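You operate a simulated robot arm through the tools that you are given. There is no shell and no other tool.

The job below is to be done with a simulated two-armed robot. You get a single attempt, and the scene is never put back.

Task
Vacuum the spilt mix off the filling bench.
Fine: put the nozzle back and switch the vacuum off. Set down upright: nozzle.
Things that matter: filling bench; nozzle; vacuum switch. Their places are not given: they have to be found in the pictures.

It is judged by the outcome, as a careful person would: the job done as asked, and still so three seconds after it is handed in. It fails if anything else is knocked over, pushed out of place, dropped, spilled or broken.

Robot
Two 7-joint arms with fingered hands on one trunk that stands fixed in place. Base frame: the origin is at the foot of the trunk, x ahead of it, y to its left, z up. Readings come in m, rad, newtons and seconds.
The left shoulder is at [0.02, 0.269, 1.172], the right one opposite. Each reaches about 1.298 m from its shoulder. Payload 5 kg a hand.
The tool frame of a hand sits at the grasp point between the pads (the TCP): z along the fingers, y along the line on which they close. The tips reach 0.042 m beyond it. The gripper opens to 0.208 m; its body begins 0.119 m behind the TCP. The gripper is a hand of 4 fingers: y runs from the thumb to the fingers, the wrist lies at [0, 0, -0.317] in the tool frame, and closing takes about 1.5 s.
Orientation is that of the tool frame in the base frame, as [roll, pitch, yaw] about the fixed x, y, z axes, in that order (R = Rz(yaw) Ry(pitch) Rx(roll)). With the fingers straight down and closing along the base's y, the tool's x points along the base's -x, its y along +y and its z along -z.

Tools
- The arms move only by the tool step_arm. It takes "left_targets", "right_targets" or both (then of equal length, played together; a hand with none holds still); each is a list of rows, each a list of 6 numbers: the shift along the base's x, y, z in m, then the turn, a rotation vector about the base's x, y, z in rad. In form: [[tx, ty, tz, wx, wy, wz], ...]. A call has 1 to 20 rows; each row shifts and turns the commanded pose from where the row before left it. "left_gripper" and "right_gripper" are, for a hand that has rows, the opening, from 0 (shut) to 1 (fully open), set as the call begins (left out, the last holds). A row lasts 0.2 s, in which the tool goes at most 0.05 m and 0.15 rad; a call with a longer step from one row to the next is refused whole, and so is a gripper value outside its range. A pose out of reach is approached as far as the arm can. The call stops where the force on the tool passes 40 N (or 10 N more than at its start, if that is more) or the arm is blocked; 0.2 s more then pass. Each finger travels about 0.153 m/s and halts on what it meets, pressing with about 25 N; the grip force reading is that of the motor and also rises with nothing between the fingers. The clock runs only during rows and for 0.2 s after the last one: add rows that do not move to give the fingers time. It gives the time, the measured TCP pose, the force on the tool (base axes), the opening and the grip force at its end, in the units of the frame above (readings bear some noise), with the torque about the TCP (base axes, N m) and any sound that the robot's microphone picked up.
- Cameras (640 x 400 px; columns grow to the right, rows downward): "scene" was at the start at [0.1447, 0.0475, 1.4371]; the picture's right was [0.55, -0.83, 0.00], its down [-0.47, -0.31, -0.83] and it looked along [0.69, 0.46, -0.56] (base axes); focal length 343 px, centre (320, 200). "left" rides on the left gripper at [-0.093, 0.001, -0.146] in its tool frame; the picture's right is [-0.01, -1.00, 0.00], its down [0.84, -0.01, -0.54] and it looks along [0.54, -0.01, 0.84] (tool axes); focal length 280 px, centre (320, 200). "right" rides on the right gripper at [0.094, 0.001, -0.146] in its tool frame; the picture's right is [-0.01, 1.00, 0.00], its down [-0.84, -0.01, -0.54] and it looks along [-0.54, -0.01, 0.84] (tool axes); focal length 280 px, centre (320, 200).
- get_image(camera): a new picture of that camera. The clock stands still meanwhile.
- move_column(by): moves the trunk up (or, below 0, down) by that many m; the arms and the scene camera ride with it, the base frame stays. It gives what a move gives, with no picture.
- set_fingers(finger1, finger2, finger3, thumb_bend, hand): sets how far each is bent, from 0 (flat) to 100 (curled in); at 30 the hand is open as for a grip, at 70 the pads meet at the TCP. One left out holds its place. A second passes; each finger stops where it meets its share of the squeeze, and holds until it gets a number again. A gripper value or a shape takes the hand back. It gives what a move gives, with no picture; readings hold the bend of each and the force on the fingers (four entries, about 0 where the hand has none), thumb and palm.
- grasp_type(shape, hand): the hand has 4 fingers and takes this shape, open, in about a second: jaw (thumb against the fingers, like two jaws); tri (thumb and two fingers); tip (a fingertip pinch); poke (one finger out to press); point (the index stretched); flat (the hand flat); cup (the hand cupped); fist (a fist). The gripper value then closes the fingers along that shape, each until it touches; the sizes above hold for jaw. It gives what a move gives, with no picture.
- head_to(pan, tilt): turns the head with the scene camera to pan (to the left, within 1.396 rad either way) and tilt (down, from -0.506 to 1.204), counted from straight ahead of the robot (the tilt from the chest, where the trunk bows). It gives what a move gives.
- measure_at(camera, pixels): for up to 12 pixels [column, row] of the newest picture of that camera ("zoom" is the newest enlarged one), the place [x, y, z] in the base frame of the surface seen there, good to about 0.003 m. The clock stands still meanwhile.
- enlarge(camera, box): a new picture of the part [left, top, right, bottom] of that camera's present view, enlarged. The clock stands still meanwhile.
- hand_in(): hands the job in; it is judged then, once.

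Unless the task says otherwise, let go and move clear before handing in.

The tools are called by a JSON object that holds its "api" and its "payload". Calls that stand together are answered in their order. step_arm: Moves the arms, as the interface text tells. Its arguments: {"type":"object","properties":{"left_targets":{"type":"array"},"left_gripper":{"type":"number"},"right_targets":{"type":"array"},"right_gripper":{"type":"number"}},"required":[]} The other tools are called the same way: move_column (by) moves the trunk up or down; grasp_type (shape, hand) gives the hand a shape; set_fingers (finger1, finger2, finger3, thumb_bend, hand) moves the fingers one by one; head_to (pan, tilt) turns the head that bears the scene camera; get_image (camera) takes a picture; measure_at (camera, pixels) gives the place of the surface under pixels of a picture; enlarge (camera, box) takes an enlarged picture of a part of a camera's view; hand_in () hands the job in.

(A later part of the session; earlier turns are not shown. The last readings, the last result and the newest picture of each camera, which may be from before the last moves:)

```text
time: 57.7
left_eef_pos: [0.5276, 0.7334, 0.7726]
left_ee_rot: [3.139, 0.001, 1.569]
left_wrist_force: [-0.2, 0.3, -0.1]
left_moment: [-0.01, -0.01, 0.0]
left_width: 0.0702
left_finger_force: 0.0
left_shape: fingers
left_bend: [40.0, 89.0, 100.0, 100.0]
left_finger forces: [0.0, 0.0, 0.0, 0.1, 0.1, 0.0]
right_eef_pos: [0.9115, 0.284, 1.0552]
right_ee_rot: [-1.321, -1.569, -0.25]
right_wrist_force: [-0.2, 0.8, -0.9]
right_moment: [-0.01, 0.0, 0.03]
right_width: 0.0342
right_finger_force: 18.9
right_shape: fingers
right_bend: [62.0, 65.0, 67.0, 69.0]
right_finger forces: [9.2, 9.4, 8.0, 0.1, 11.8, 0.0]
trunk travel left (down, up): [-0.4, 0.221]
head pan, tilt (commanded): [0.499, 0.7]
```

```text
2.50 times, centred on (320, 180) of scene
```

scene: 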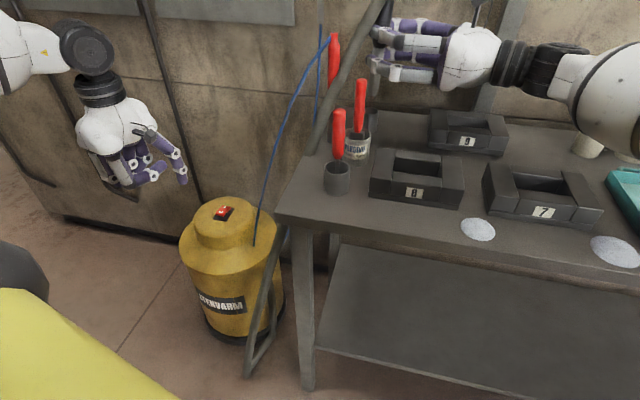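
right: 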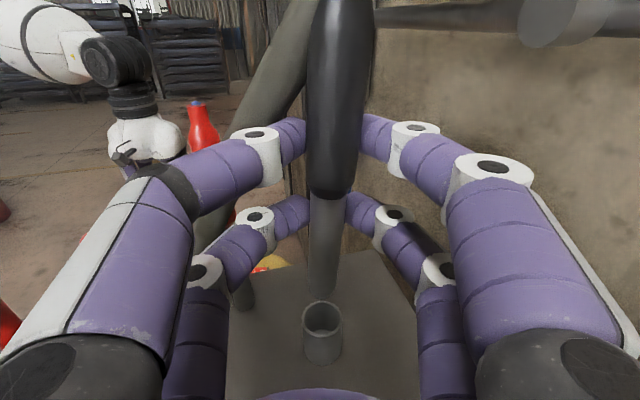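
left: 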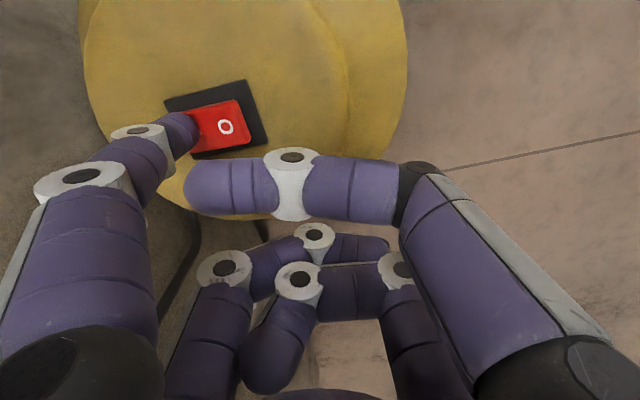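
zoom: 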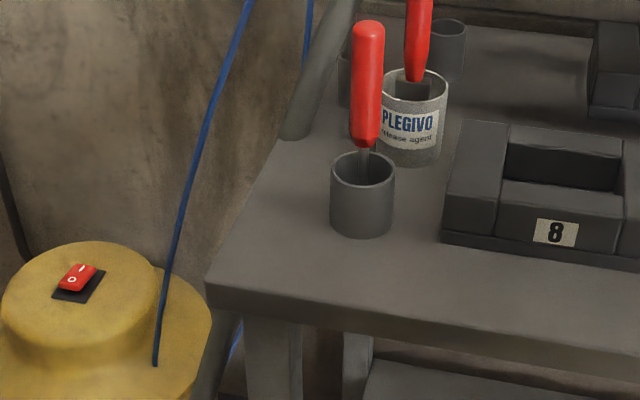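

The hose's run passes within about 1 cm of red tool 1 at (0.81, 0.36). I'll check whether that tool has shifted since the start, which shows whether the hose pushes on things.

{"api": "measure_at", "payload": {"camera": "scene", "pixels": [[334, 40], [334, 60], [333, 75], [361, 90], [360, 115], [339, 120], [338, 140], [338, 180], [358, 150]]}}

{"api": "enlarge", "payload": {"camera": "scene", "box": [290, 10, 410, 170]}}

```text
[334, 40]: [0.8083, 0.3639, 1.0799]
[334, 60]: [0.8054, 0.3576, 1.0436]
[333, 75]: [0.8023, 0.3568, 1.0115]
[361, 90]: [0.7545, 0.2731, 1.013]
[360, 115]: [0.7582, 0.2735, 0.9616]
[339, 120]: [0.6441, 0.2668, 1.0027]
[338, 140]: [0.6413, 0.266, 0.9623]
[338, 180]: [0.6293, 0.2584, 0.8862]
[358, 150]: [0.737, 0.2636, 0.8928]
```

```text
2.50 times, centred on (350, 90) of scene
```

zoom: 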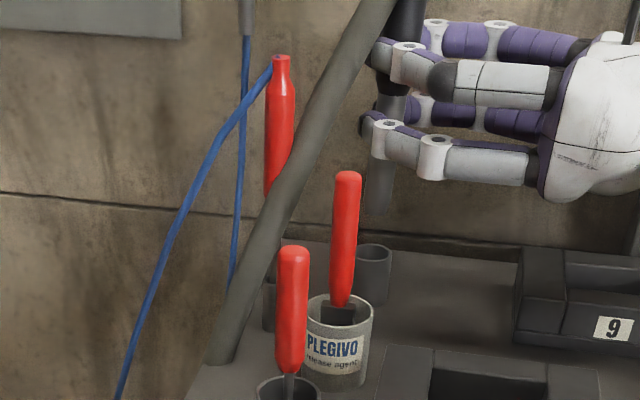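

The tool hasn't moved (still at 0.806, 0.358). I'll measure the nozzle tip's height, raise a bit more and move along −y first, in stages, watching the hose against the red-handled tools.

{"api": "measure_at", "payload": {"camera": "zoom", "pixels": [[378, 205], [378, 195], [380, 170], [372, 205], [385, 205], [398, 20]]}}

{"api": "step_arm", "payload": {"right_targets": [[0, 0, 0.02, 0, 0, 0], [0, -0.02, 0.02, 0, 0, 0], [0, -0.03, 0, 0, 0, 0], [0, -0.03, 0, 0, 0, 0], [0, 0, 0, 0, 0, 0]]}}

{"api": "get_image", "payload": {"camera": "scene"}}

{"api": "enlarge", "payload": {"camera": "scene", "box": [270, 10, 430, 190]}}

```text
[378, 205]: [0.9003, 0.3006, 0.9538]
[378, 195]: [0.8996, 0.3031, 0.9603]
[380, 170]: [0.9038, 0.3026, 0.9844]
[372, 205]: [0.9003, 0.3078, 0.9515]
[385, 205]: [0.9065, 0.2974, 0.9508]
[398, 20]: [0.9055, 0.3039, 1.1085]
```

```text
time: 58.9
left_eef_pos: [0.5263, 0.735, 0.7726]
left_ee_rot: [3.138, -0.001, 1.572]
left_wrist_force: [-0.4, 0.3, 0.1]
left_moment: [0.01, -0.04, -0.03]
left_width: 0.0705
left_finger_force: 0.1
left_shape: fingers
left_bend: [40.0, 89.0, 100.0, 100.0]
left_finger forces: [0.0, 0.0, 0.0, 0.1, 0.0, 0.0]
right_eef_pos: [0.9096, 0.2015, 1.094]
right_ee_rot: [-1.333, -1.569, -0.236]
right_wrist_force: [-0.4, -0.1, -0.7]
right_moment: [-0.03, 0.01, -0.03]
right_width: 0.0339
right_finger_force: 19.1
right_shape: fingers
right_bend: [62.0, 65.0, 67.0, 69.0]
right_finger forces: [9.2, 9.1, 7.8, 0.0, 11.9, 0.0]
trunk travel left (down, up): [-0.4, 0.221]
head pan, tilt (commanded): [0.499, 0.7]
```

```text
taken
```

scene: 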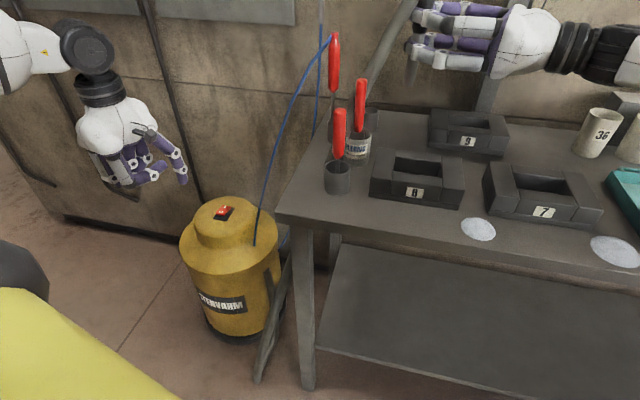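

```text
2.22 times, centred on (350, 100) of scene
```

zoom: 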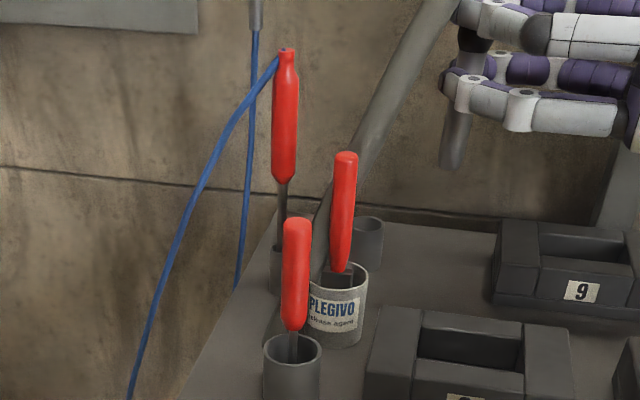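

The hose now visibly runs straight through the bench top behind the pots, with the tools undisturbed, so it's only a trace and pushes nothing. I'll carry on along −y and then −x to above the first pile.

{"api": "step_arm", "payload": {"right_targets": [[0, -0.037, 0, 0, 0, 0], [0, -0.037, 0, 0, 0, 0], [0, -0.037, 0, 0, 0, 0], [0, -0.037, 0, 0, 0, 0], [0, -0.037, 0, 0, 0, 0], [0, -0.037, 0, 0, 0, 0], [-0.035, 0, 0, 0, 0, 0], [-0.035, 0, 0, 0, 0, 0], [-0.035, 0, 0, 0, 0, 0], [-0.035, 0, 0, 0, 0, 0], [-0.035, 0, 0, 0, 0, 0], [-0.035, 0, 0, 0, 0, 0], [-0.035, 0, 0, 0, 0, 0], [0, 0, 0, 0, 0, 0]]}}

{"api": "head_to", "payload": {"pan": 0.0, "tilt": 0.7}}

{"api": "get_image", "payload": {"camera": "scene"}}

{"api": "get_image", "payload": {"camera": "right"}}

```text
time: 61.9
left_eef_pos: [0.5279, 0.7343, 0.7726]
left_ee_rot: [3.137, 0.0, 1.573]
left_wrist_force: [0.1, 0.2, 0.2]
left_moment: [0.04, -0.06, 0.01]
left_width: 0.0702
left_finger_force: 0.0
left_shape: fingers
left_bend: [40.0, 89.0, 100.0, 100.0]
left_finger forces: [0.0, 0.1, 0.0, 0.1, 0.0, 0.1]
right_eef_pos: [0.6665, -0.018, 1.0947]
right_ee_rot: [-1.183, -1.571, -0.387]
right_wrist_force: [-0.3, 0.3, -0.4]
right_moment: [-0.06, -0.01, -0.1]
right_width: 0.0336
right_finger_force: 18.3
right_shape: fingers
right_bend: [62.0, 65.0, 67.0, 68.0]
right_finger forces: [9.0, 8.8, 7.7, 0.0, 11.2, 0.0]
trunk travel left (down, up): [-0.4, 0.221]
head pan, tilt (commanded): [0.499, 0.7]
```

```text
time: 62.8
left_eef_pos: [0.5277, 0.7348, 0.7741]
left_ee_rot: [3.139, 0.0, 1.571]
left_wrist_force: [-0.6, 0.1, 1.0]
left_moment: [0.03, 0.0, -0.01]
left_width: 0.0705
left_finger_force: 0.1
left_shape: fingers
left_bend: [40.0, 89.0, 100.0, 100.0]
left_finger forces: [0.0, 0.1, 0.0, 0.0, 0.0, 0.1]
right_eef_pos: [0.6679, -0.0171, 1.095]
right_ee_rot: [1.801, -1.57, 2.915]
right_wrist_force: [0.5, -0.4, -1.0]
right_moment: [0.01, -0.02, -0.02]
right_width: 0.034
right_finger_force: 18.8
right_shape: fingers
right_bend: [62.0, 65.0, 67.0, 68.0]
right_finger forces: [9.0, 8.9, 7.7, 0.0, 11.3, 0.0]
trunk travel left (down, up): [-0.4, 0.221]
head pan, tilt (commanded): [0.0, 0.7]
```

```text
taken
```

scene: 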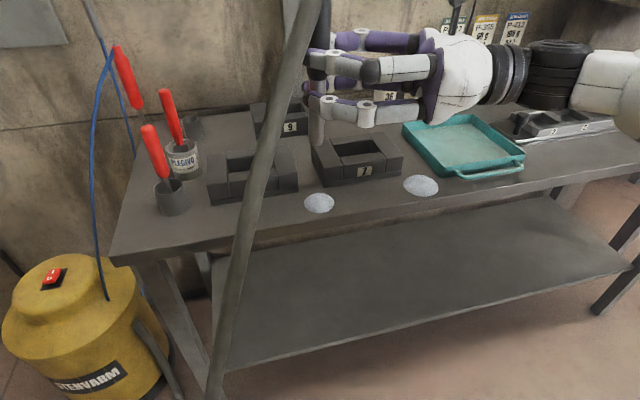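

```text
taken
```

right: 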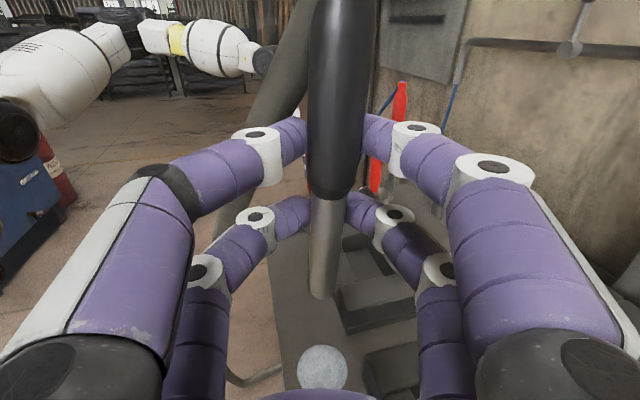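

The nozzle hangs above pile 1: tip around (317,143) and pile at (319,203) in the scene view. I'll measure the tip and pile.

{"api": "enlarge", "payload": {"camera": "scene", "box": [260, 60, 480, 240]}}

{"api": "measure_at", "payload": {"camera": "scene", "pixels": [[317, 142], [317, 135], [317, 125], [312, 138], [322, 138], [319, 203], [305, 203], [333, 203], [420, 185], [403, 186], [437, 186]]}}

{"api": "measure_at", "payload": {"camera": "right", "pixels": [[322, 290], [324, 260], [326, 220], [335, 150], [336, 60], [321, 365]]}}

```text
2.22 times, centred on (370, 150) of scene
```

zoom: 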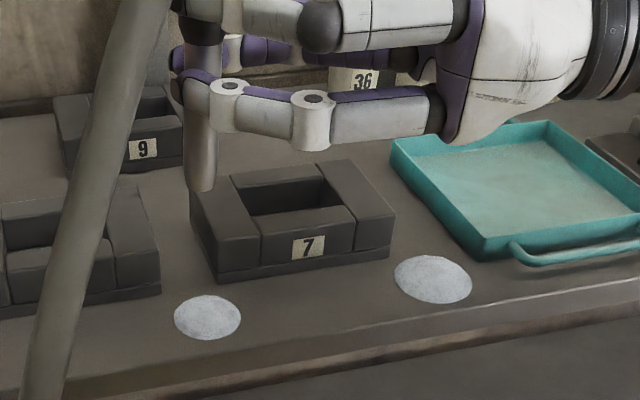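

```text
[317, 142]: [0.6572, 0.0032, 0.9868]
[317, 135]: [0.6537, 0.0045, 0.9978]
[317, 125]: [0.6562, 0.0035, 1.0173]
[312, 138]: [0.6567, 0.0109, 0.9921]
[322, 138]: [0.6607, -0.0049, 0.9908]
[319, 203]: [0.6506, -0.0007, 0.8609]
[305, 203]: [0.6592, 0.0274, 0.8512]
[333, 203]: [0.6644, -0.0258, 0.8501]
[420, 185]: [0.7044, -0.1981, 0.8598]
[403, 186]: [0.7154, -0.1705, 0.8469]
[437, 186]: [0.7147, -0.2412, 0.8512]
```

```text
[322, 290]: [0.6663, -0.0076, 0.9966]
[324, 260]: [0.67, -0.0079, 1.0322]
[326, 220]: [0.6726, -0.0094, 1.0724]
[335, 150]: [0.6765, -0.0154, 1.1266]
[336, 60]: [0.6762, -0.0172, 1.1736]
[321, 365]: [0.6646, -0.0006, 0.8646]
```

The tip centre is at about (0.668, 0.004, 0.983), and pile 1's centre is about (0.660, 0.0) with radius 3 cm. I'll centre over it and lower the tip to about 1.5 cm above the powder.

{"api": "step_arm", "payload": {"right_targets": [[-0.008, -0.004, -0.02, 0, 0, 0], [0, 0, -0.03, 0, 0, 0], [0, 0, -0.03, 0, 0, 0], [0, 0, -0.025, 0, 0, 0], [0, 0, 0, 0, 0, 0], [0, 0, 0, 0, 0, 0]]}}

{"api": "enlarge", "payload": {"camera": "scene", "box": [260, 100, 480, 260]}}

{"api": "measure_at", "payload": {"camera": "zoom", "pixels": [[165, 250], [165, 240], [175, 255], [155, 255]]}}

```text
time: 64.2
left_eef_pos: [0.5276, 0.734, 0.7722]
left_ee_rot: [3.138, -0.002, 1.57]
left_wrist_force: [0.3, -0.6, 0.5]
left_moment: [0.04, 0.02, 0.0]
left_width: 0.0704
left_finger_force: 0.1
left_shape: fingers
left_bend: [40.0, 89.0, 100.0, 100.0]
left_finger forces: [0.0, 0.0, 0.1, 0.0, 0.2, 0.1]
right_eef_pos: [0.6585, -0.024, 0.989]
right_ee_rot: [-1.279, -1.57, -0.292]
right_wrist_force: [0.5, 0.5, -1.9]
right_moment: [-0.03, 0.02, -0.03]
right_width: 0.0337
right_finger_force: 18.3
right_shape: fingers
right_bend: [62.0, 65.0, 67.0, 68.0]
right_finger forces: [9.0, 8.9, 7.6, 0.0, 11.2, 0.0]
trunk travel left (down, up): [-0.4, 0.221]
head pan, tilt (commanded): [0.0, 0.7]
```

```text
2.50 times, centred on (370, 180) of scene
```

zoom: 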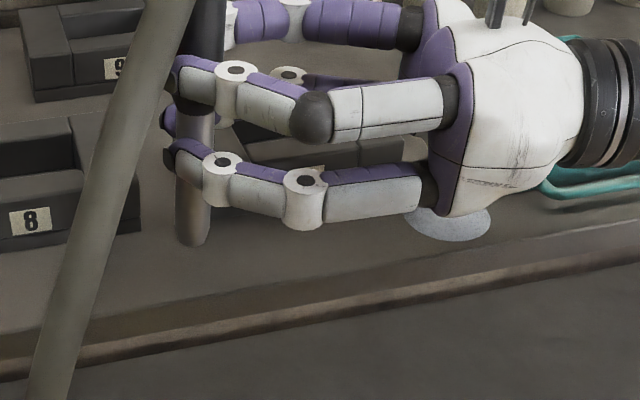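

```text
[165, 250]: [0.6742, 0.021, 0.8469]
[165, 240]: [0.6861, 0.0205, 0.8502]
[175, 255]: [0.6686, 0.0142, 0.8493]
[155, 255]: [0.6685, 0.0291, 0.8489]
```

Pile 1 seems to be gone already: there's no white patch near the tip at (192,243) in the zoom. I'll confirm with the right camera.

{"api": "get_image", "payload": {"camera": "right"}}

{"api": "get_image", "payload": {"camera": "scene"}}

```text
taken
```

right: 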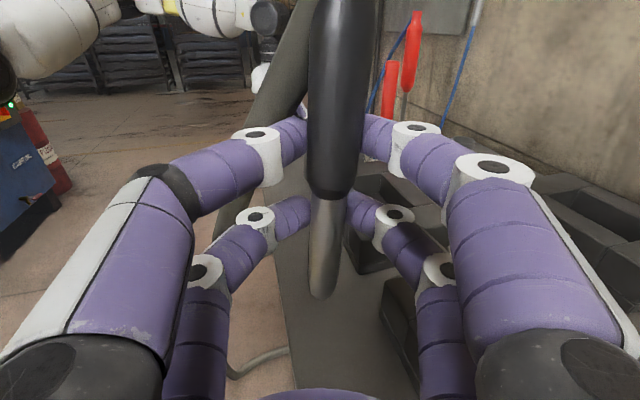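

```text
taken
```

scene: 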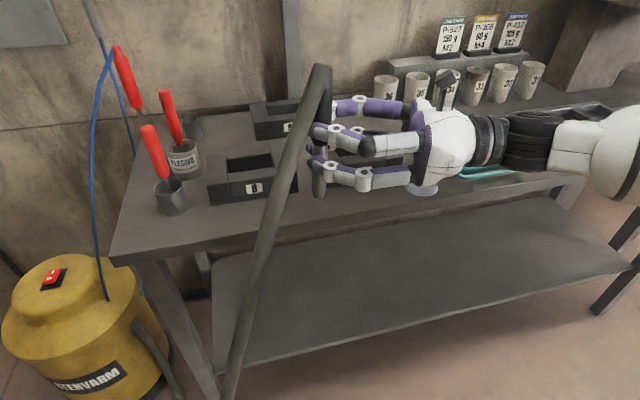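

Pile 1 has vanished from the bench. To be thorough I'll lower another 1 cm and make a small sweep over its footprint, then check.

{"api": "step_arm", "payload": {"right_targets": [[0, 0, -0.01, 0, 0, 0], [0, 0.018, 0, 0, 0, 0], [0, 0, 0, 0, 0, 0], [0, -0.018, 0, 0, 0, 0], [0, -0.018, 0, 0, 0, 0], [0, 0.018, 0, 0, 0, 0], [-0.018, 0, 0, 0, 0, 0], [0.018, 0, 0, 0, 0, 0], [0.014, 0, 0, 0, 0, 0], [-0.014, 0, 0, 0, 0, 0], [0, 0, 0, 0, 0, 0]]}}

{"api": "get_image", "payload": {"camera": "right"}}

{"api": "enlarge", "payload": {"camera": "scene", "box": [260, 100, 480, 260]}}

```text
time: 66.6
left_eef_pos: [0.5266, 0.7347, 0.773]
left_ee_rot: [3.139, -0.001, 1.572]
left_wrist_force: [-0.5, 0.3, 0.2]
left_moment: [-0.03, -0.05, -0.01]
left_width: 0.0706
left_finger_force: 0.1
left_shape: fingers
left_bend: [40.0, 89.0, 100.0, 100.0]
left_finger forces: [0.0, 0.1, 0.1, 0.1, 0.0, 0.0]
right_eef_pos: [0.6584, -0.0232, 0.9804]
right_ee_rot: [1.824, -1.57, 2.889]
right_wrist_force: [-0.4, 0.0, -1.7]
right_moment: [-0.06, 0.02, -0.07]
right_width: 0.0335
right_finger_force: 18.6
right_shape: fingers
right_bend: [62.0, 65.0, 67.0, 68.0]
right_finger forces: [9.1, 9.0, 7.7, 0.0, 11.4, 0.0]
trunk travel left (down, up): [-0.4, 0.221]
head pan, tilt (commanded): [0.0, 0.7]
```

```text
taken
```

right: 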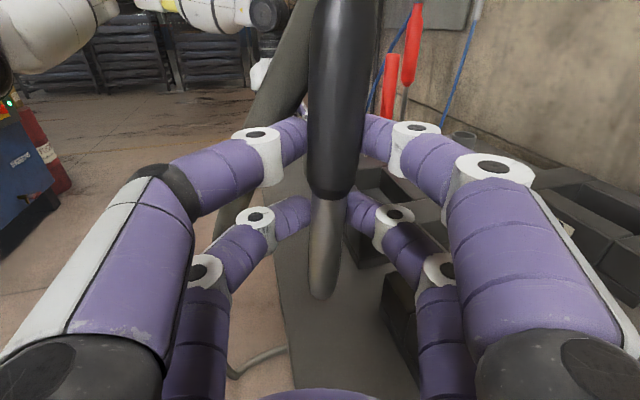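

```text
2.50 times, centred on (370, 180) of scene
```

zoom: 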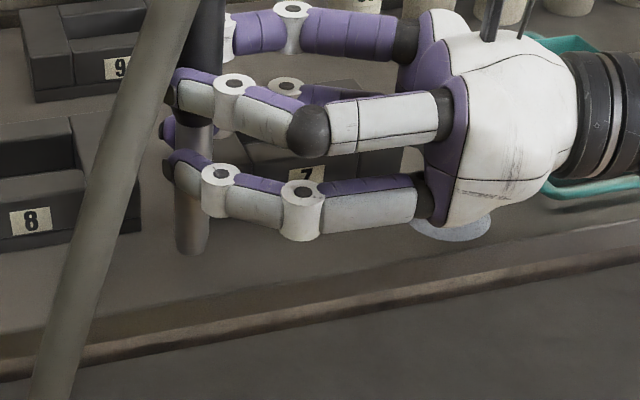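

Pile 1's spot is clean. I'll raise 6 cm and carry the nozzle to above pile 2 at (0.714, −0.206).

{"api": "step_arm", "payload": {"right_targets": [[0, 0, 0.03, 0, 0, 0], [0, 0, 0.04, 0, 0, 0], [0.009, -0.034, 0, 0, 0, 0], [0.009, -0.034, 0, 0, 0, 0], [0.009, -0.034, 0, 0, 0, 0], [0.009, -0.034, 0, 0, 0, 0], [0.009, -0.034, 0, 0, 0, 0], [0.009, -0.034, 0, 0, 0, 0], [0, 0, 0, 0, 0, 0]]}}

{"api": "head_to", "payload": {"pan": -0.2, "tilt": 0.7}}

{"api": "get_image", "payload": {"camera": "scene"}}

{"api": "get_image", "payload": {"camera": "right"}}

```text
time: 68.6
left_eef_pos: [0.5276, 0.7336, 0.7722]
left_ee_rot: [3.138, -0.001, 1.573]
left_wrist_force: [0.0, 0.2, 0.4]
left_moment: [-0.01, -0.01, -0.02]
left_width: 0.0706
left_finger_force: 0.0
left_shape: fingers
left_bend: [40.0, 89.0, 100.0, 100.0]
left_finger forces: [0.1, 0.1, 0.1, 0.0, 0.0, 0.0]
right_eef_pos: [0.7121, -0.2255, 1.0497]
right_ee_rot: [1.845, -1.569, 2.87]
right_wrist_force: [-0.6, 1.0, -0.9]
right_moment: [0.01, -0.01, -0.01]
right_width: 0.0335
right_finger_force: 18.3
right_shape: fingers
right_bend: [62.0, 65.0, 67.0, 68.0]
right_finger forces: [9.1, 8.9, 7.6, 0.0, 11.0, 0.1]
trunk travel left (down, up): [-0.4, 0.221]
head pan, tilt (commanded): [0.0, 0.7]
```

```text
time: 69.3
left_eef_pos: [0.5275, 0.7335, 0.7721]
left_ee_rot: [3.138, 0.0, 1.571]
left_wrist_force: [-0.1, -0.4, -0.2]
left_moment: [-0.02, 0.02, 0.0]
left_width: 0.0705
left_finger_force: 0.1
left_shape: fingers
left_bend: [40.0, 89.0, 100.0, 100.0]
left_finger forces: [0.0, 0.0, 0.1, 0.1, 0.1, 0.0]
right_eef_pos: [0.7131, -0.2262, 1.0498]
right_ee_rot: [-1.254, -1.569, -0.318]
right_wrist_force: [0.1, 0.5, -1.4]
right_moment: [-0.02, 0.0, -0.01]
right_width: 0.0335
right_finger_force: 18.2
right_shape: fingers
right_bend: [62.0, 65.0, 67.0, 68.0]
right_finger forces: [9.0, 8.9, 7.6, 0.1, 11.1, 0.1]
trunk travel left (down, up): [-0.4, 0.221]
head pan, tilt (commanded): [-0.201, 0.7]
```

```text
taken
```

scene: 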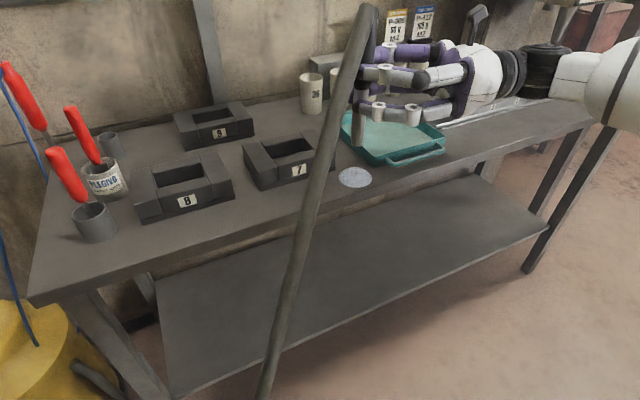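

```text
taken
```

right: 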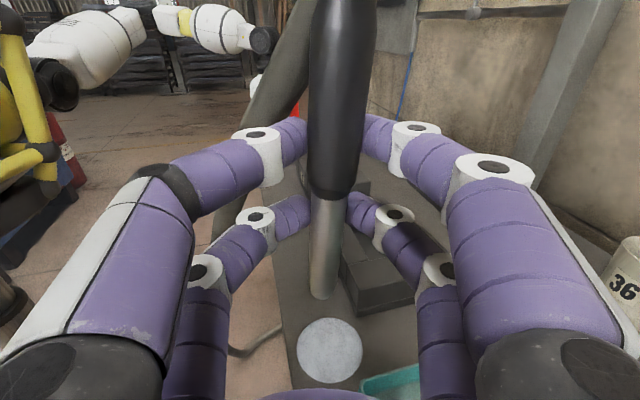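

The nozzle is above pile 2, seen at (330,350) in the right view. I'll measure the tip, the pile and the tray edge, then descend.

{"api": "measure_at", "payload": {"camera": "right", "pixels": [[323, 290], [325, 260], [330, 350], [300, 350], [360, 350], [330, 322], [330, 380], [380, 385], [350, 285]]}}

{"api": "measure_at", "payload": {"camera": "scene", "pixels": [[358, 140], [355, 178], [400, 158], [445, 145], [345, 140], [440, 120], [300, 165]]}}

```text
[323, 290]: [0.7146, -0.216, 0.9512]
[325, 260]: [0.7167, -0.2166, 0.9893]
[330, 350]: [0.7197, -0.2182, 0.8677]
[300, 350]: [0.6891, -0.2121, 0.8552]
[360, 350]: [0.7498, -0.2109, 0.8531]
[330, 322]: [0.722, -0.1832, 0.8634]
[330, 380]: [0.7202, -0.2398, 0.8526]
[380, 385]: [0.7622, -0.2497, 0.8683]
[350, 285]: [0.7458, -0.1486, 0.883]
```

```text
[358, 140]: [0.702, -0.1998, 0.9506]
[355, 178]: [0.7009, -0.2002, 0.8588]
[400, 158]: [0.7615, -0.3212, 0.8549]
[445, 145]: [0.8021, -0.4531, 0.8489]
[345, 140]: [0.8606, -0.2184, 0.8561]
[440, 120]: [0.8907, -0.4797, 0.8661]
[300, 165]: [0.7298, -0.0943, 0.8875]
```

The tip at (0.715, −0.204) is centred over pile 2 at (0.719, −0.207). I'll descend and make a small sweep, keeping away from mold 7's corner and the tray corner.

{"api": "step_arm", "payload": {"right_targets": [[0.003, -0.002, -0.025, 0, 0, 0], [0, 0, -0.025, 0, 0, 0], [0, 0, -0.015, 0, 0, 0], [0, 0, 0, 0, 0, 0], [0, 0, -0.005, 0, 0, 0], [0, 0.018, 0, 0, 0, 0], [0, -0.018, 0, 0, 0, 0], [0, -0.015, 0, 0, 0, 0], [0, 0.015, 0, 0, 0, 0], [-0.02, 0, 0, 0, 0, 0], [0.02, 0, 0, 0, 0, 0], [0.014, 0, 0, 0, 0, 0], [-0.014, 0, 0, 0, 0, 0], [0, 0, 0, 0, 0, 0]]}}

{"api": "get_image", "payload": {"camera": "scene"}}

{"api": "get_image", "payload": {"camera": "right"}}

```text
time: 72.3
left_eef_pos: [0.5265, 0.7338, 0.7722]
left_ee_rot: [3.138, -0.001, 1.573]
left_wrist_force: [0.1, 0.0, -0.3]
left_moment: [-0.06, -0.09, -0.01]
left_width: 0.0707
left_finger_force: 0.1
left_shape: fingers
left_bend: [40.0, 89.0, 100.0, 100.0]
left_finger forces: [0.1, 0.0, 0.1, 0.0, 0.1, 0.0]
right_eef_pos: [0.7155, -0.2293, 0.9811]
right_ee_rot: [1.875, -1.571, 2.84]
right_wrist_force: [-0.6, 0.3, -0.5]
right_moment: [-0.11, -0.02, -0.1]
right_width: 0.0335
right_finger_force: 18.3
right_shape: fingers
right_bend: [62.0, 65.0, 67.0, 68.0]
right_finger forces: [9.1, 8.9, 7.7, 0.0, 11.0, 0.0]
trunk travel left (down, up): [-0.4, 0.221]
head pan, tilt (commanded): [-0.201, 0.7]
```

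```text
taken
```

scene: 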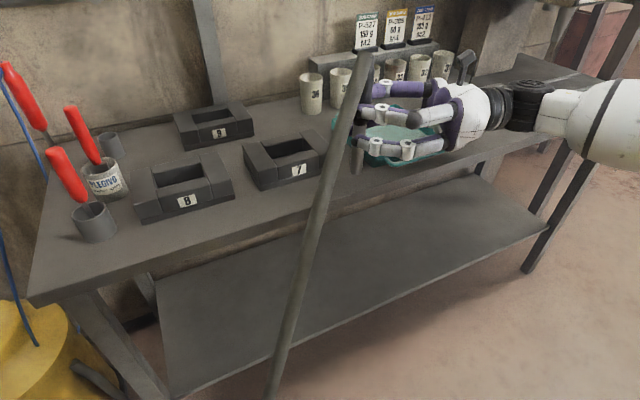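

```text
taken
```

right: 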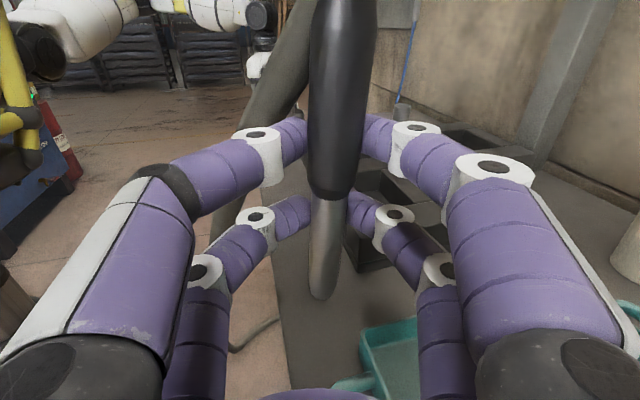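

Pile 2 is gone as well. I'll raise the nozzle and inspect the rest of the bench for any other spilt mix.

{"api": "step_arm", "payload": {"right_targets": [[0, 0, 0.03, 0, 0, 0], [0, 0, 0.04, 0, 0, 0], [0, 0, 0.04, 0, 0, 0], [-0.03, 0, 0.03, 0, 0, 0], [-0.04, 0, 0.02, 0, 0, 0], [-0.04, 0, 0.02, 0, 0, 0], [0, 0, 0, 0, 0, 0]]}}

{"api": "head_to", "payload": {"pan": -0.45, "tilt": 0.55}}

{"api": "get_image", "payload": {"camera": "scene"}}

{"api": "head_to", "payload": {"pan": 0.15, "tilt": 0.7}}

{"api": "get_image", "payload": {"camera": "scene"}}

{"api": "get_image", "payload": {"camera": "right"}}

```text
time: 73.9
left_eef_pos: [0.5271, 0.7328, 0.7718]
left_ee_rot: [3.138, -0.001, 1.57]
left_wrist_force: [0.3, -0.2, -0.8]
left_moment: [0.0, -0.12, 0.01]
left_width: 0.0702
left_finger_force: 0.0
left_shape: fingers
left_bend: [40.0, 89.0, 100.0, 100.0]
left_finger forces: [0.0, 0.0, 0.1, 0.0, 0.0, 0.0]
right_eef_pos: [0.6057, -0.2287, 1.1595]
right_ee_rot: [-1.048, -1.569, -0.522]
right_wrist_force: [-0.1, 0.1, 0.2]
right_moment: [-0.13, 0.01, -0.09]
right_width: 0.0335
right_finger_force: 18.5
right_shape: fingers
right_bend: [62.0, 65.0, 67.0, 68.0]
right_finger forces: [9.3, 8.8, 7.7, 0.0, 10.9, 0.0]
trunk travel left (down, up): [-0.4, 0.221]
head pan, tilt (commanded): [-0.201, 0.7]
```

```text
time: 74.7
left_eef_pos: [0.528, 0.7343, 0.7733]
left_ee_rot: [3.138, 0.001, 1.571]
left_wrist_force: [-0.2, -0.3, 0.3]
left_moment: [0.01, 0.02, 0.01]
left_width: 0.0706
left_finger_force: 0.1
left_shape: fingers
left_bend: [40.0, 89.0, 100.0, 100.0]
left_finger forces: [0.1, 0.1, 0.0, 0.0, 0.0, 0.0]
right_eef_pos: [0.6065, -0.2283, 1.1602]
right_ee_rot: [-1.258, -1.569, -0.314]
right_wrist_force: [-0.4, 0.0, -1.4]
right_moment: [-0.03, -0.01, 0.0]
right_width: 0.0332
right_finger_force: 18.1
right_shape: fingers
right_bend: [62.0, 65.0, 67.0, 68.0]
right_finger forces: [9.2, 8.8, 7.7, 0.0, 11.0, 0.1]
trunk travel left (down, up): [-0.4, 0.221]
head pan, tilt (commanded): [-0.45, 0.55]
```

```text
taken
```

scene: 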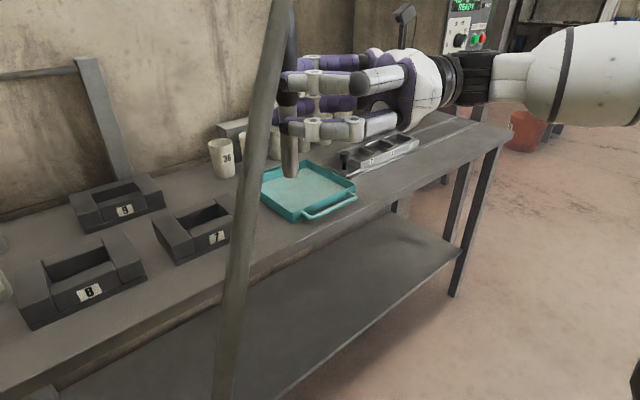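

```text
time: 75.7
left_eef_pos: [0.5276, 0.7332, 0.7734]
left_ee_rot: [3.14, -0.001, 1.571]
left_wrist_force: [-0.5, 0.1, -0.6]
left_moment: [0.0, -0.02, -0.04]
left_width: 0.0705
left_finger_force: 0.1
left_shape: fingers
left_bend: [40.0, 89.0, 100.0, 100.0]
left_finger forces: [0.0, 0.0, 0.0, 0.0, 0.0, 0.0]
right_eef_pos: [0.607, -0.23, 1.1599]
right_ee_rot: [-1.28, -1.568, -0.29]
right_wrist_force: [0.3, -0.1, -0.7]
right_moment: [-0.07, 0.0, -0.02]
right_width: 0.0335
right_finger_force: 18.7
right_shape: fingers
right_bend: [62.0, 65.0, 67.0, 68.0]
right_finger forces: [9.1, 8.8, 7.6, 0.0, 11.0, 0.0]
trunk travel left (down, up): [-0.4, 0.221]
head pan, tilt (commanded): [0.15, 0.7]
```

```text
taken
```

scene: 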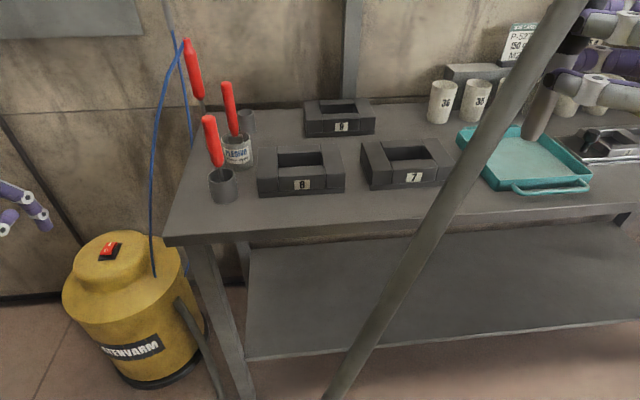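

```text
taken
```

right: 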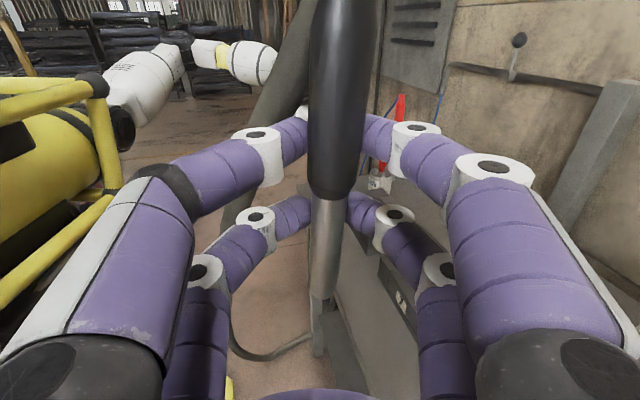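

Both patches are gone and I see no others. I'll zoom in on the bench surface once more, including around the pots, molds and cups.

{"api": "enlarge", "payload": {"camera": "scene", "box": [160, 80, 400, 260]}}

{"api": "enlarge", "payload": {"camera": "scene", "box": [380, 70, 640, 260]}}

```text
2.22 times, centred on (280, 170) of scene
```

zoom: 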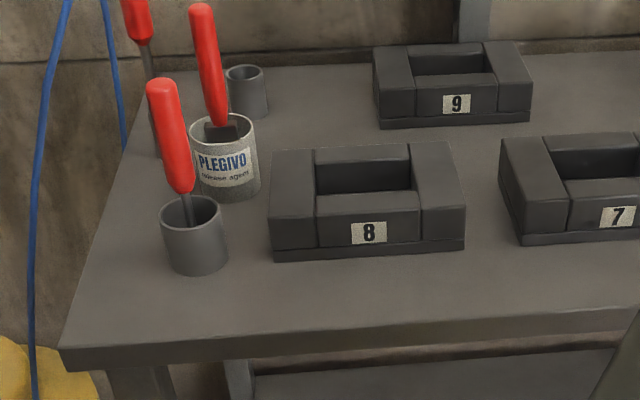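

```text
2.11 times, centred on (510, 165) of scene
```

zoom: 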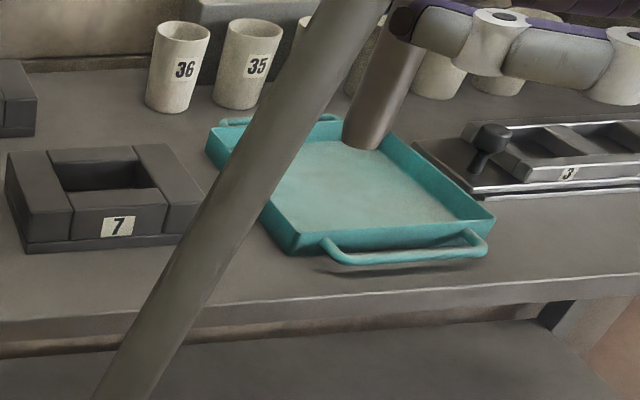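

The bench is clean and nothing else is disturbed. Now I return the nozzle: back over the bench at height to x≈0.90, correcting its small lean on the way (−0.058 rad about y, −0.028 about x).

{"api": "step_arm", "payload": {"right_targets": [[0.0326, 0.0232, -0.0033, -0.0031, -0.0064, 0], [0.0326, 0.0232, -0.0033, -0.0031, -0.0064, 0], [0.0326, 0.0232, -0.0033, -0.0031, -0.0064, 0], [0.0326, 0.0232, -0.0033, -0.0031, -0.0064, 0], [0.0326, 0.0232, -0.0033, -0.0031, -0.0064, 0], [0.0326, 0.0232, -0.0033, -0.0031, -0.0064, 0], [0.0326, 0.0232, -0.0033, -0.0031, -0.0064, 0], [0.0326, 0.0232, -0.0033, -0.0031, -0.0064, 0], [0.0326, 0.0232, -0.0033, -0.0031, -0.0064, 0], [0.003, 0.02, 0, 0, 0, 0], [0, 0.03, -0.01, 0, 0, 0], [0, 0.03, -0.01, 0, 0, 0], [0, 0.03, -0.01, 0, 0, 0], [0, 0.03, 0, 0, 0, 0], [0, 0.03, 0, 0, 0, 0], [0, 0, 0, 0, 0, 0]]}}

{"api": "head_to", "payload": {"pan": 0.35, "tilt": 0.5}}

{"api": "get_image", "payload": {"camera": "scene"}}

{"api": "get_image", "payload": {"camera": "right"}}

{"api": "enlarge", "payload": {"camera": "scene", "box": [260, 60, 420, 240]}}

```text
time: 79.1
left_eef_pos: [0.5273, 0.7348, 0.773]
left_ee_rot: [3.137, 0.0, 1.571]
left_wrist_force: [-0.2, 0.0, -0.2]
left_moment: [0.03, 0.06, 0.0]
left_width: 0.0702
left_finger_force: 0.2
left_shape: fingers
left_bend: [40.0, 89.0, 100.0, 100.0]
left_finger forces: [0.1, 0.1, 0.0, 0.0, 0.1, 0.1]
right_eef_pos: [0.9036, 0.1492, 1.0994]
right_ee_rot: [2.025, -1.508, 2.687]
right_wrist_force: [1.4, -1.7, -1.4]
right_moment: [0.01, -0.01, 0.06]
right_width: 0.033
right_finger_force: 17.9
right_shape: fingers
right_bend: [62.0, 65.0, 67.0, 68.0]
right_finger forces: [9.0, 8.5, 7.3, 0.0, 10.3, 0.0]
trunk travel left (down, up): [-0.4, 0.221]
head pan, tilt (commanded): [0.15, 0.7]
```

```text
time: 79.8
left_eef_pos: [0.5274, 0.7325, 0.7712]
left_ee_rot: [3.138, -0.001, 1.571]
left_wrist_force: [0.5, -0.8, 0.4]
left_moment: [0.02, -0.02, 0.01]
left_width: 0.0704
left_finger_force: 0.1
left_shape: fingers
left_bend: [40.0, 89.0, 100.0, 100.0]
left_finger forces: [0.1, 0.1, 0.0, 0.0, 0.0, 0.0]
right_eef_pos: [0.9024, 0.1508, 1.0987]
right_ee_rot: [2.026, -1.51, 2.686]
right_wrist_force: [-0.6, 0.1, -0.8]
right_moment: [-0.03, 0.04, 0.01]
right_width: 0.0328
right_finger_force: 17.3
right_shape: fingers
right_bend: [62.0, 65.0, 67.0, 68.0]
right_finger forces: [8.9, 8.6, 7.3, 0.0, 10.3, 0.0]
trunk travel left (down, up): [-0.4, 0.221]
head pan, tilt (commanded): [0.351, 0.499]
```

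```text
taken
```

scene: 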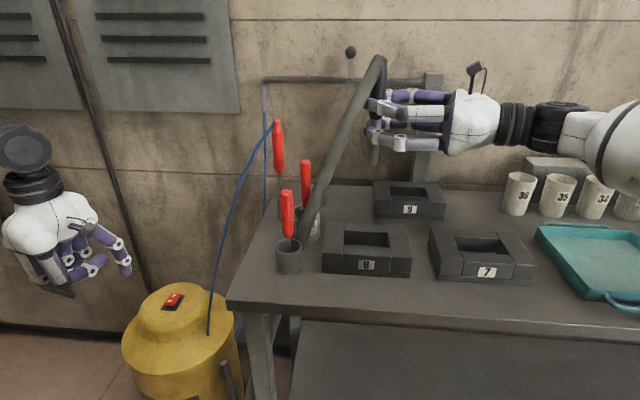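

```text
taken
```

right: 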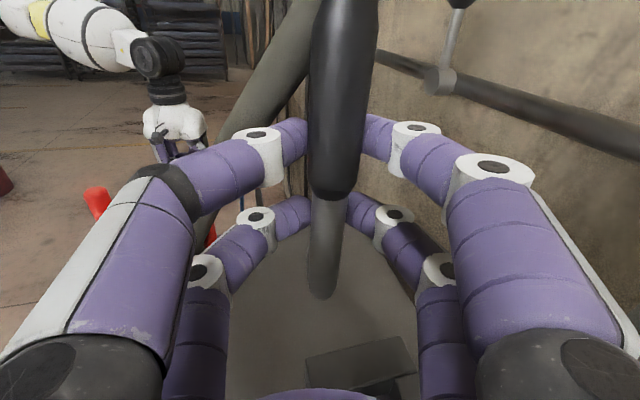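

```text
2.22 times, centred on (340, 150) of scene
```

zoom: 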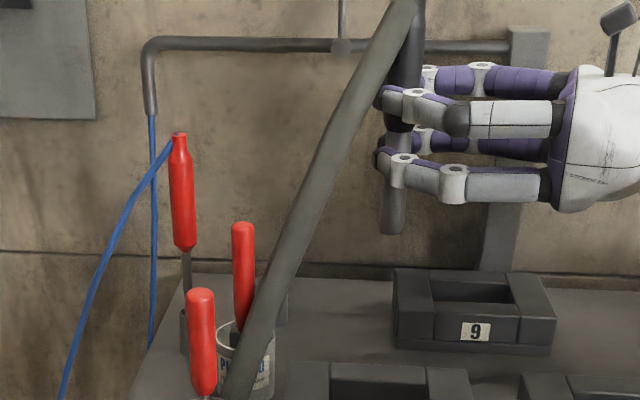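

The nozzle is back near the holder side. I'll measure its tilt and tip offset relative to the TCP now.

{"api": "measure_at", "payload": {"camera": "right", "pixels": [[322, 290], [324, 265], [326, 235], [328, 215], [336, 180], [338, 140], [340, 90], [343, 40]]}}

{"api": "measure_at", "payload": {"camera": "zoom", "pixels": [[392, 228], [393, 215], [395, 200], [398, 145], [402, 125], [407, 70], [410, 50], [416, 10], [384, 215], [404, 215]]}}

```text
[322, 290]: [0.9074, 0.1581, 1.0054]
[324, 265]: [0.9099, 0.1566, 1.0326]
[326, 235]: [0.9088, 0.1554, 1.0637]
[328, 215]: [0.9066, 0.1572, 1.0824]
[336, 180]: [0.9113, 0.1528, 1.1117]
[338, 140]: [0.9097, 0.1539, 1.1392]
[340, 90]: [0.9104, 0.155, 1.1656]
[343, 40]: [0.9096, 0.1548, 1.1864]
```

```text
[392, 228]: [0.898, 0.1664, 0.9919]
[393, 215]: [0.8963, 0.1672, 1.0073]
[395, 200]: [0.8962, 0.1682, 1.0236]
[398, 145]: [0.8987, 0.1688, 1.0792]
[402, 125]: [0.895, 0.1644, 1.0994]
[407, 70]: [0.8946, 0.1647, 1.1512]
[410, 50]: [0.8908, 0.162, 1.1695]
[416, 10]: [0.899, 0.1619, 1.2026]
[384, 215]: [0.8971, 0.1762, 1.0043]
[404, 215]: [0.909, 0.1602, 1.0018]
```

The nozzle is vertical now (within 1°), its tip at (0.908, 0.171, 0.988), and the holder centre is about (0.912, 0.3075). I'll move +y 0.1365 and x +0.004 at this height and check alignment.

{"api": "step_arm", "payload": {"right_targets": [[0.001, 0.03, 0, 0, 0, 0], [0.001, 0.03, 0, 0, 0, 0], [0.001, 0.03, 0, 0, 0, 0], [0.0008, 0.03, -0.01, 0, 0, 0], [0, 0.0165, -0.015, 0, 0, 0], [0, 0, -0.015, 0, 0, 0], [0, 0, 0, 0, 0, 0]]}}

{"api": "get_image", "payload": {"camera": "right"}}

{"api": "enlarge", "payload": {"camera": "scene", "box": [260, 60, 420, 240]}}

{"api": "enlarge", "payload": {"camera": "right", "box": [240, 180, 400, 380]}}

```text
time: 81.4
left_eef_pos: [0.5279, 0.7336, 0.7718]
left_ee_rot: [3.14, -0.002, 1.573]
left_wrist_force: [-0.5, 0.5, 0.6]
left_moment: [-0.01, -0.02, -0.02]
left_width: 0.0704
left_finger_force: 0.0
left_shape: fingers
left_bend: [40.0, 89.0, 100.0, 100.0]
left_finger forces: [0.0, 0.1, 0.1, 0.1, 0.1, 0.0]
right_eef_pos: [0.9054, 0.287, 1.0609]
right_ee_rot: [2.022, -1.507, 2.69]
right_wrist_force: [0.2, -0.6, -0.8]
right_moment: [-0.02, -0.01, 0.07]
right_width: 0.0331
right_finger_force: 17.6
right_shape: fingers
right_bend: [62.0, 65.0, 71.0, 68.0]
right_finger forces: [8.9, 8.6, 7.3, 0.1, 10.2, 0.0]
trunk travel left (down, up): [-0.4, 0.221]
head pan, tilt (commanded): [0.351, 0.499]
```

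```text
taken
```

right: 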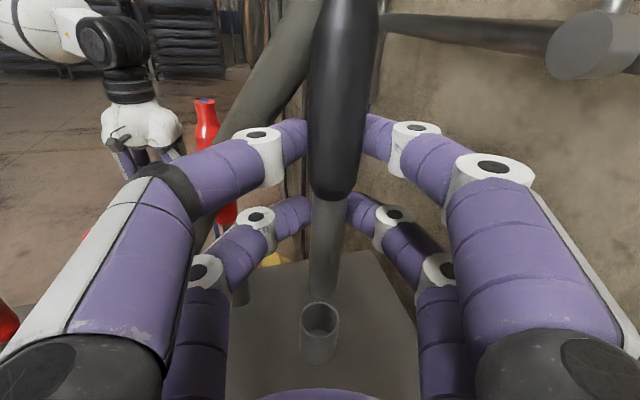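

```text
2.22 times, centred on (340, 150) of scene
```

zoom: 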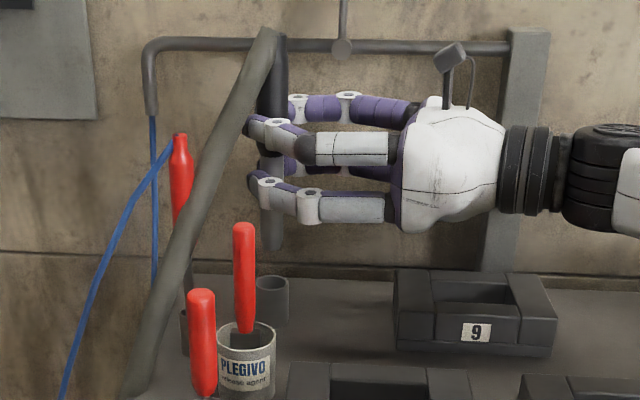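

```text
2.00 times, centred on (320, 280) of right
```

zoom: 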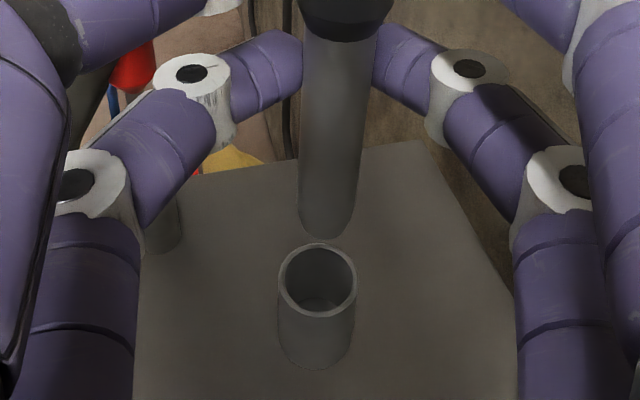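

The holder rim is visible under the tip in the right zoom: left (281,280), right (356,280), near (318,314), far (318,247). I'll measure its rim and the tip precisely.

{"api": "measure_at", "payload": {"camera": "zoom", "pixels": [[281, 282], [356, 282], [318, 315], [318, 245], [292, 257], [344, 257], [292, 305], [344, 305], [330, 230], [305, 215], [355, 215], [318, 300]]}}

```text
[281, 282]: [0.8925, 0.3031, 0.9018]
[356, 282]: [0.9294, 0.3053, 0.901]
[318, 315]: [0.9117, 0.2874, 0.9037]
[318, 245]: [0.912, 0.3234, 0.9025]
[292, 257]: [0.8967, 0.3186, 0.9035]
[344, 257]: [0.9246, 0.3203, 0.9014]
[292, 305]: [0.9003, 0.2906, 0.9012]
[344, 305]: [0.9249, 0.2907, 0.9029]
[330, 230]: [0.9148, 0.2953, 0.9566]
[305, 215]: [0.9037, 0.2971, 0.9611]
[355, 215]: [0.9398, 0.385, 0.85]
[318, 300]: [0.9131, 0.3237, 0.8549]
```

The holder's centre is (0.911, 0.3054) with rim z≈0.902. The tip looks a few mm toward +x, so I'll remeasure the nozzle axis.

{"api": "measure_at", "payload": {"camera": "right", "pixels": [[325, 295], [325, 285], [326, 265], [328, 235], [329, 215], [312, 265], [318, 265], [333, 265], [338, 180], [340, 120], [343, 50]]}}

{"api": "measure_at", "payload": {"camera": "scene", "pixels": [[322, 170], [322, 165], [323, 160], [324, 131], [326, 100], [327, 90], [319, 165], [326, 165], [383, 190]]}}

{"api": "enlarge", "payload": {"camera": "scene", "box": [290, 60, 370, 200]}}

```text
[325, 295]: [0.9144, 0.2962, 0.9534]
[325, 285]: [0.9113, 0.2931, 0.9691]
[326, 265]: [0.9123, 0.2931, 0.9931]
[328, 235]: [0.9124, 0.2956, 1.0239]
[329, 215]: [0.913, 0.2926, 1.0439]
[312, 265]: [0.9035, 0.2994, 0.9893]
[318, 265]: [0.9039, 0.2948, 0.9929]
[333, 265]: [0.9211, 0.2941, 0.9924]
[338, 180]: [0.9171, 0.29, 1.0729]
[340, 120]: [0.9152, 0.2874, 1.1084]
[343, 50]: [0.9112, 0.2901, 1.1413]
```

```text
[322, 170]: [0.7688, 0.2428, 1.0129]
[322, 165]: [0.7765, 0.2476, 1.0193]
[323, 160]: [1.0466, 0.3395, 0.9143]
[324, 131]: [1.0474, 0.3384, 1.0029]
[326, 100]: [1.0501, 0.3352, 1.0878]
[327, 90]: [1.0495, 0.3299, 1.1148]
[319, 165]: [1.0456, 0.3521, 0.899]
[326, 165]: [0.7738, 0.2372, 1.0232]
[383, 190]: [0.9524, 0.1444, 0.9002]
```

```text
2.86 times, centred on (330, 130) of scene
```

zoom: 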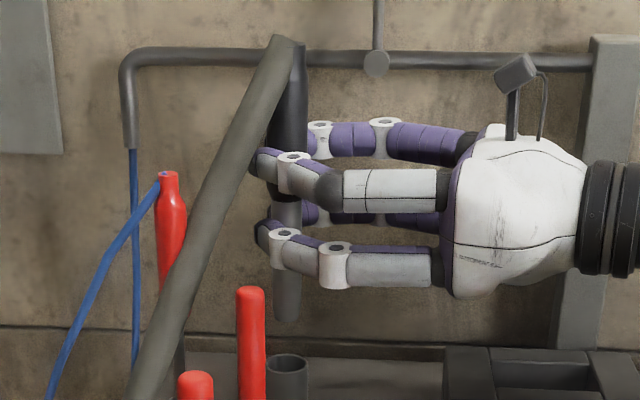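

I'll measure the nozzle and holder from this fresh zoom.

{"api": "measure_at", "payload": {"camera": "zoom", "pixels": [[287, 312], [287, 300], [287, 290], [276, 300], [299, 300], [286, 215], [288, 120], [293, 70], [287, 372], [287, 385], [270, 380], [305, 380]]}}

```text
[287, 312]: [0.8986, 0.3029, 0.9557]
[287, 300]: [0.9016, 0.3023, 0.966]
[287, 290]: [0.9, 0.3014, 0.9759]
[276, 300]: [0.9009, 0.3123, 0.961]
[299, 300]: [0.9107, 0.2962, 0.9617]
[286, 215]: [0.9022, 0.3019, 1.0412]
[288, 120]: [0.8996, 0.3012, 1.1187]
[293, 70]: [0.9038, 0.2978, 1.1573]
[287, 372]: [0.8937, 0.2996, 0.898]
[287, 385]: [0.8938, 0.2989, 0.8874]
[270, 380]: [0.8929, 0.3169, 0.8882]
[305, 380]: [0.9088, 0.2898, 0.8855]
```

The tip (0.913, 0.3065) and the holder (0.911, 0.3055) agree within 2 mm. I'll trim x by −2 mm and y by −1 mm, then descend until the tip just enters the rim and look again.

{"api": "step_arm", "payload": {"right_targets": [[-0.002, -0.001, -0.01, 0, 0, 0], [0, 0, -0.015, 0, 0, 0], [0, 0, -0.012, 0, 0, 0], [0, 0, -0.01, 0, 0, 0], [0, 0, -0.008, 0, 0, 0], [0, 0, 0, 0, 0, 0]]}}

{"api": "enlarge", "payload": {"camera": "right", "box": [240, 180, 400, 380]}}

{"api": "enlarge", "payload": {"camera": "scene", "box": [290, 60, 370, 200]}}

```text
time: 82.8
left_eef_pos: [0.5277, 0.7337, 0.7733]
left_ee_rot: [3.139, 0.0, 1.572]
left_wrist_force: [0.2, -0.7, -0.2]
left_moment: [0.03, 0.0, -0.01]
left_width: 0.0702
left_finger_force: 0.1
left_shape: fingers
left_bend: [40.0, 89.0, 100.0, 100.0]
left_finger forces: [0.1, 0.1, 0.0, 0.1, 0.0, 0.0]
right_eef_pos: [0.9034, 0.2859, 1.0047]
right_ee_rot: [2.023, -1.504, 2.688]
right_wrist_force: [0.5, -0.3, -1.2]
right_moment: [-0.05, 0.0, -0.02]
right_width: 0.0328
right_finger_force: 17.4
right_shape: fingers
right_bend: [62.0, 65.0, 71.0, 68.0]
right_finger forces: [9.0, 8.5, 7.3, 0.0, 10.1, 0.1]
trunk travel left (down, up): [-0.4, 0.221]
head pan, tilt (commanded): [0.351, 0.499]
```

```text
2.00 times, centred on (320, 280) of right
```

zoom: 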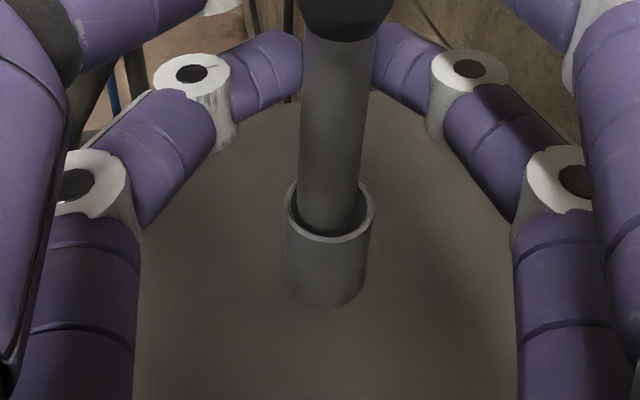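

```text
2.86 times, centred on (330, 130) of scene
```

zoom: 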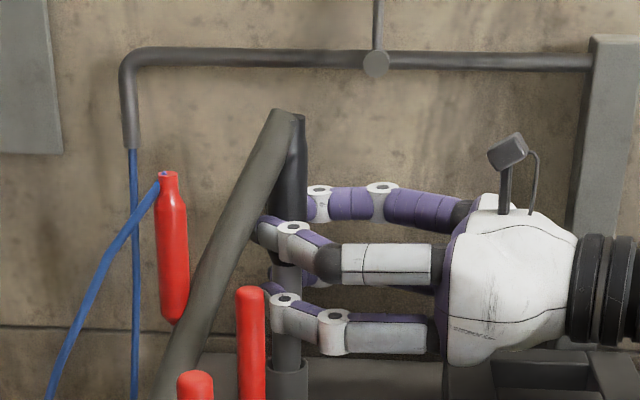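

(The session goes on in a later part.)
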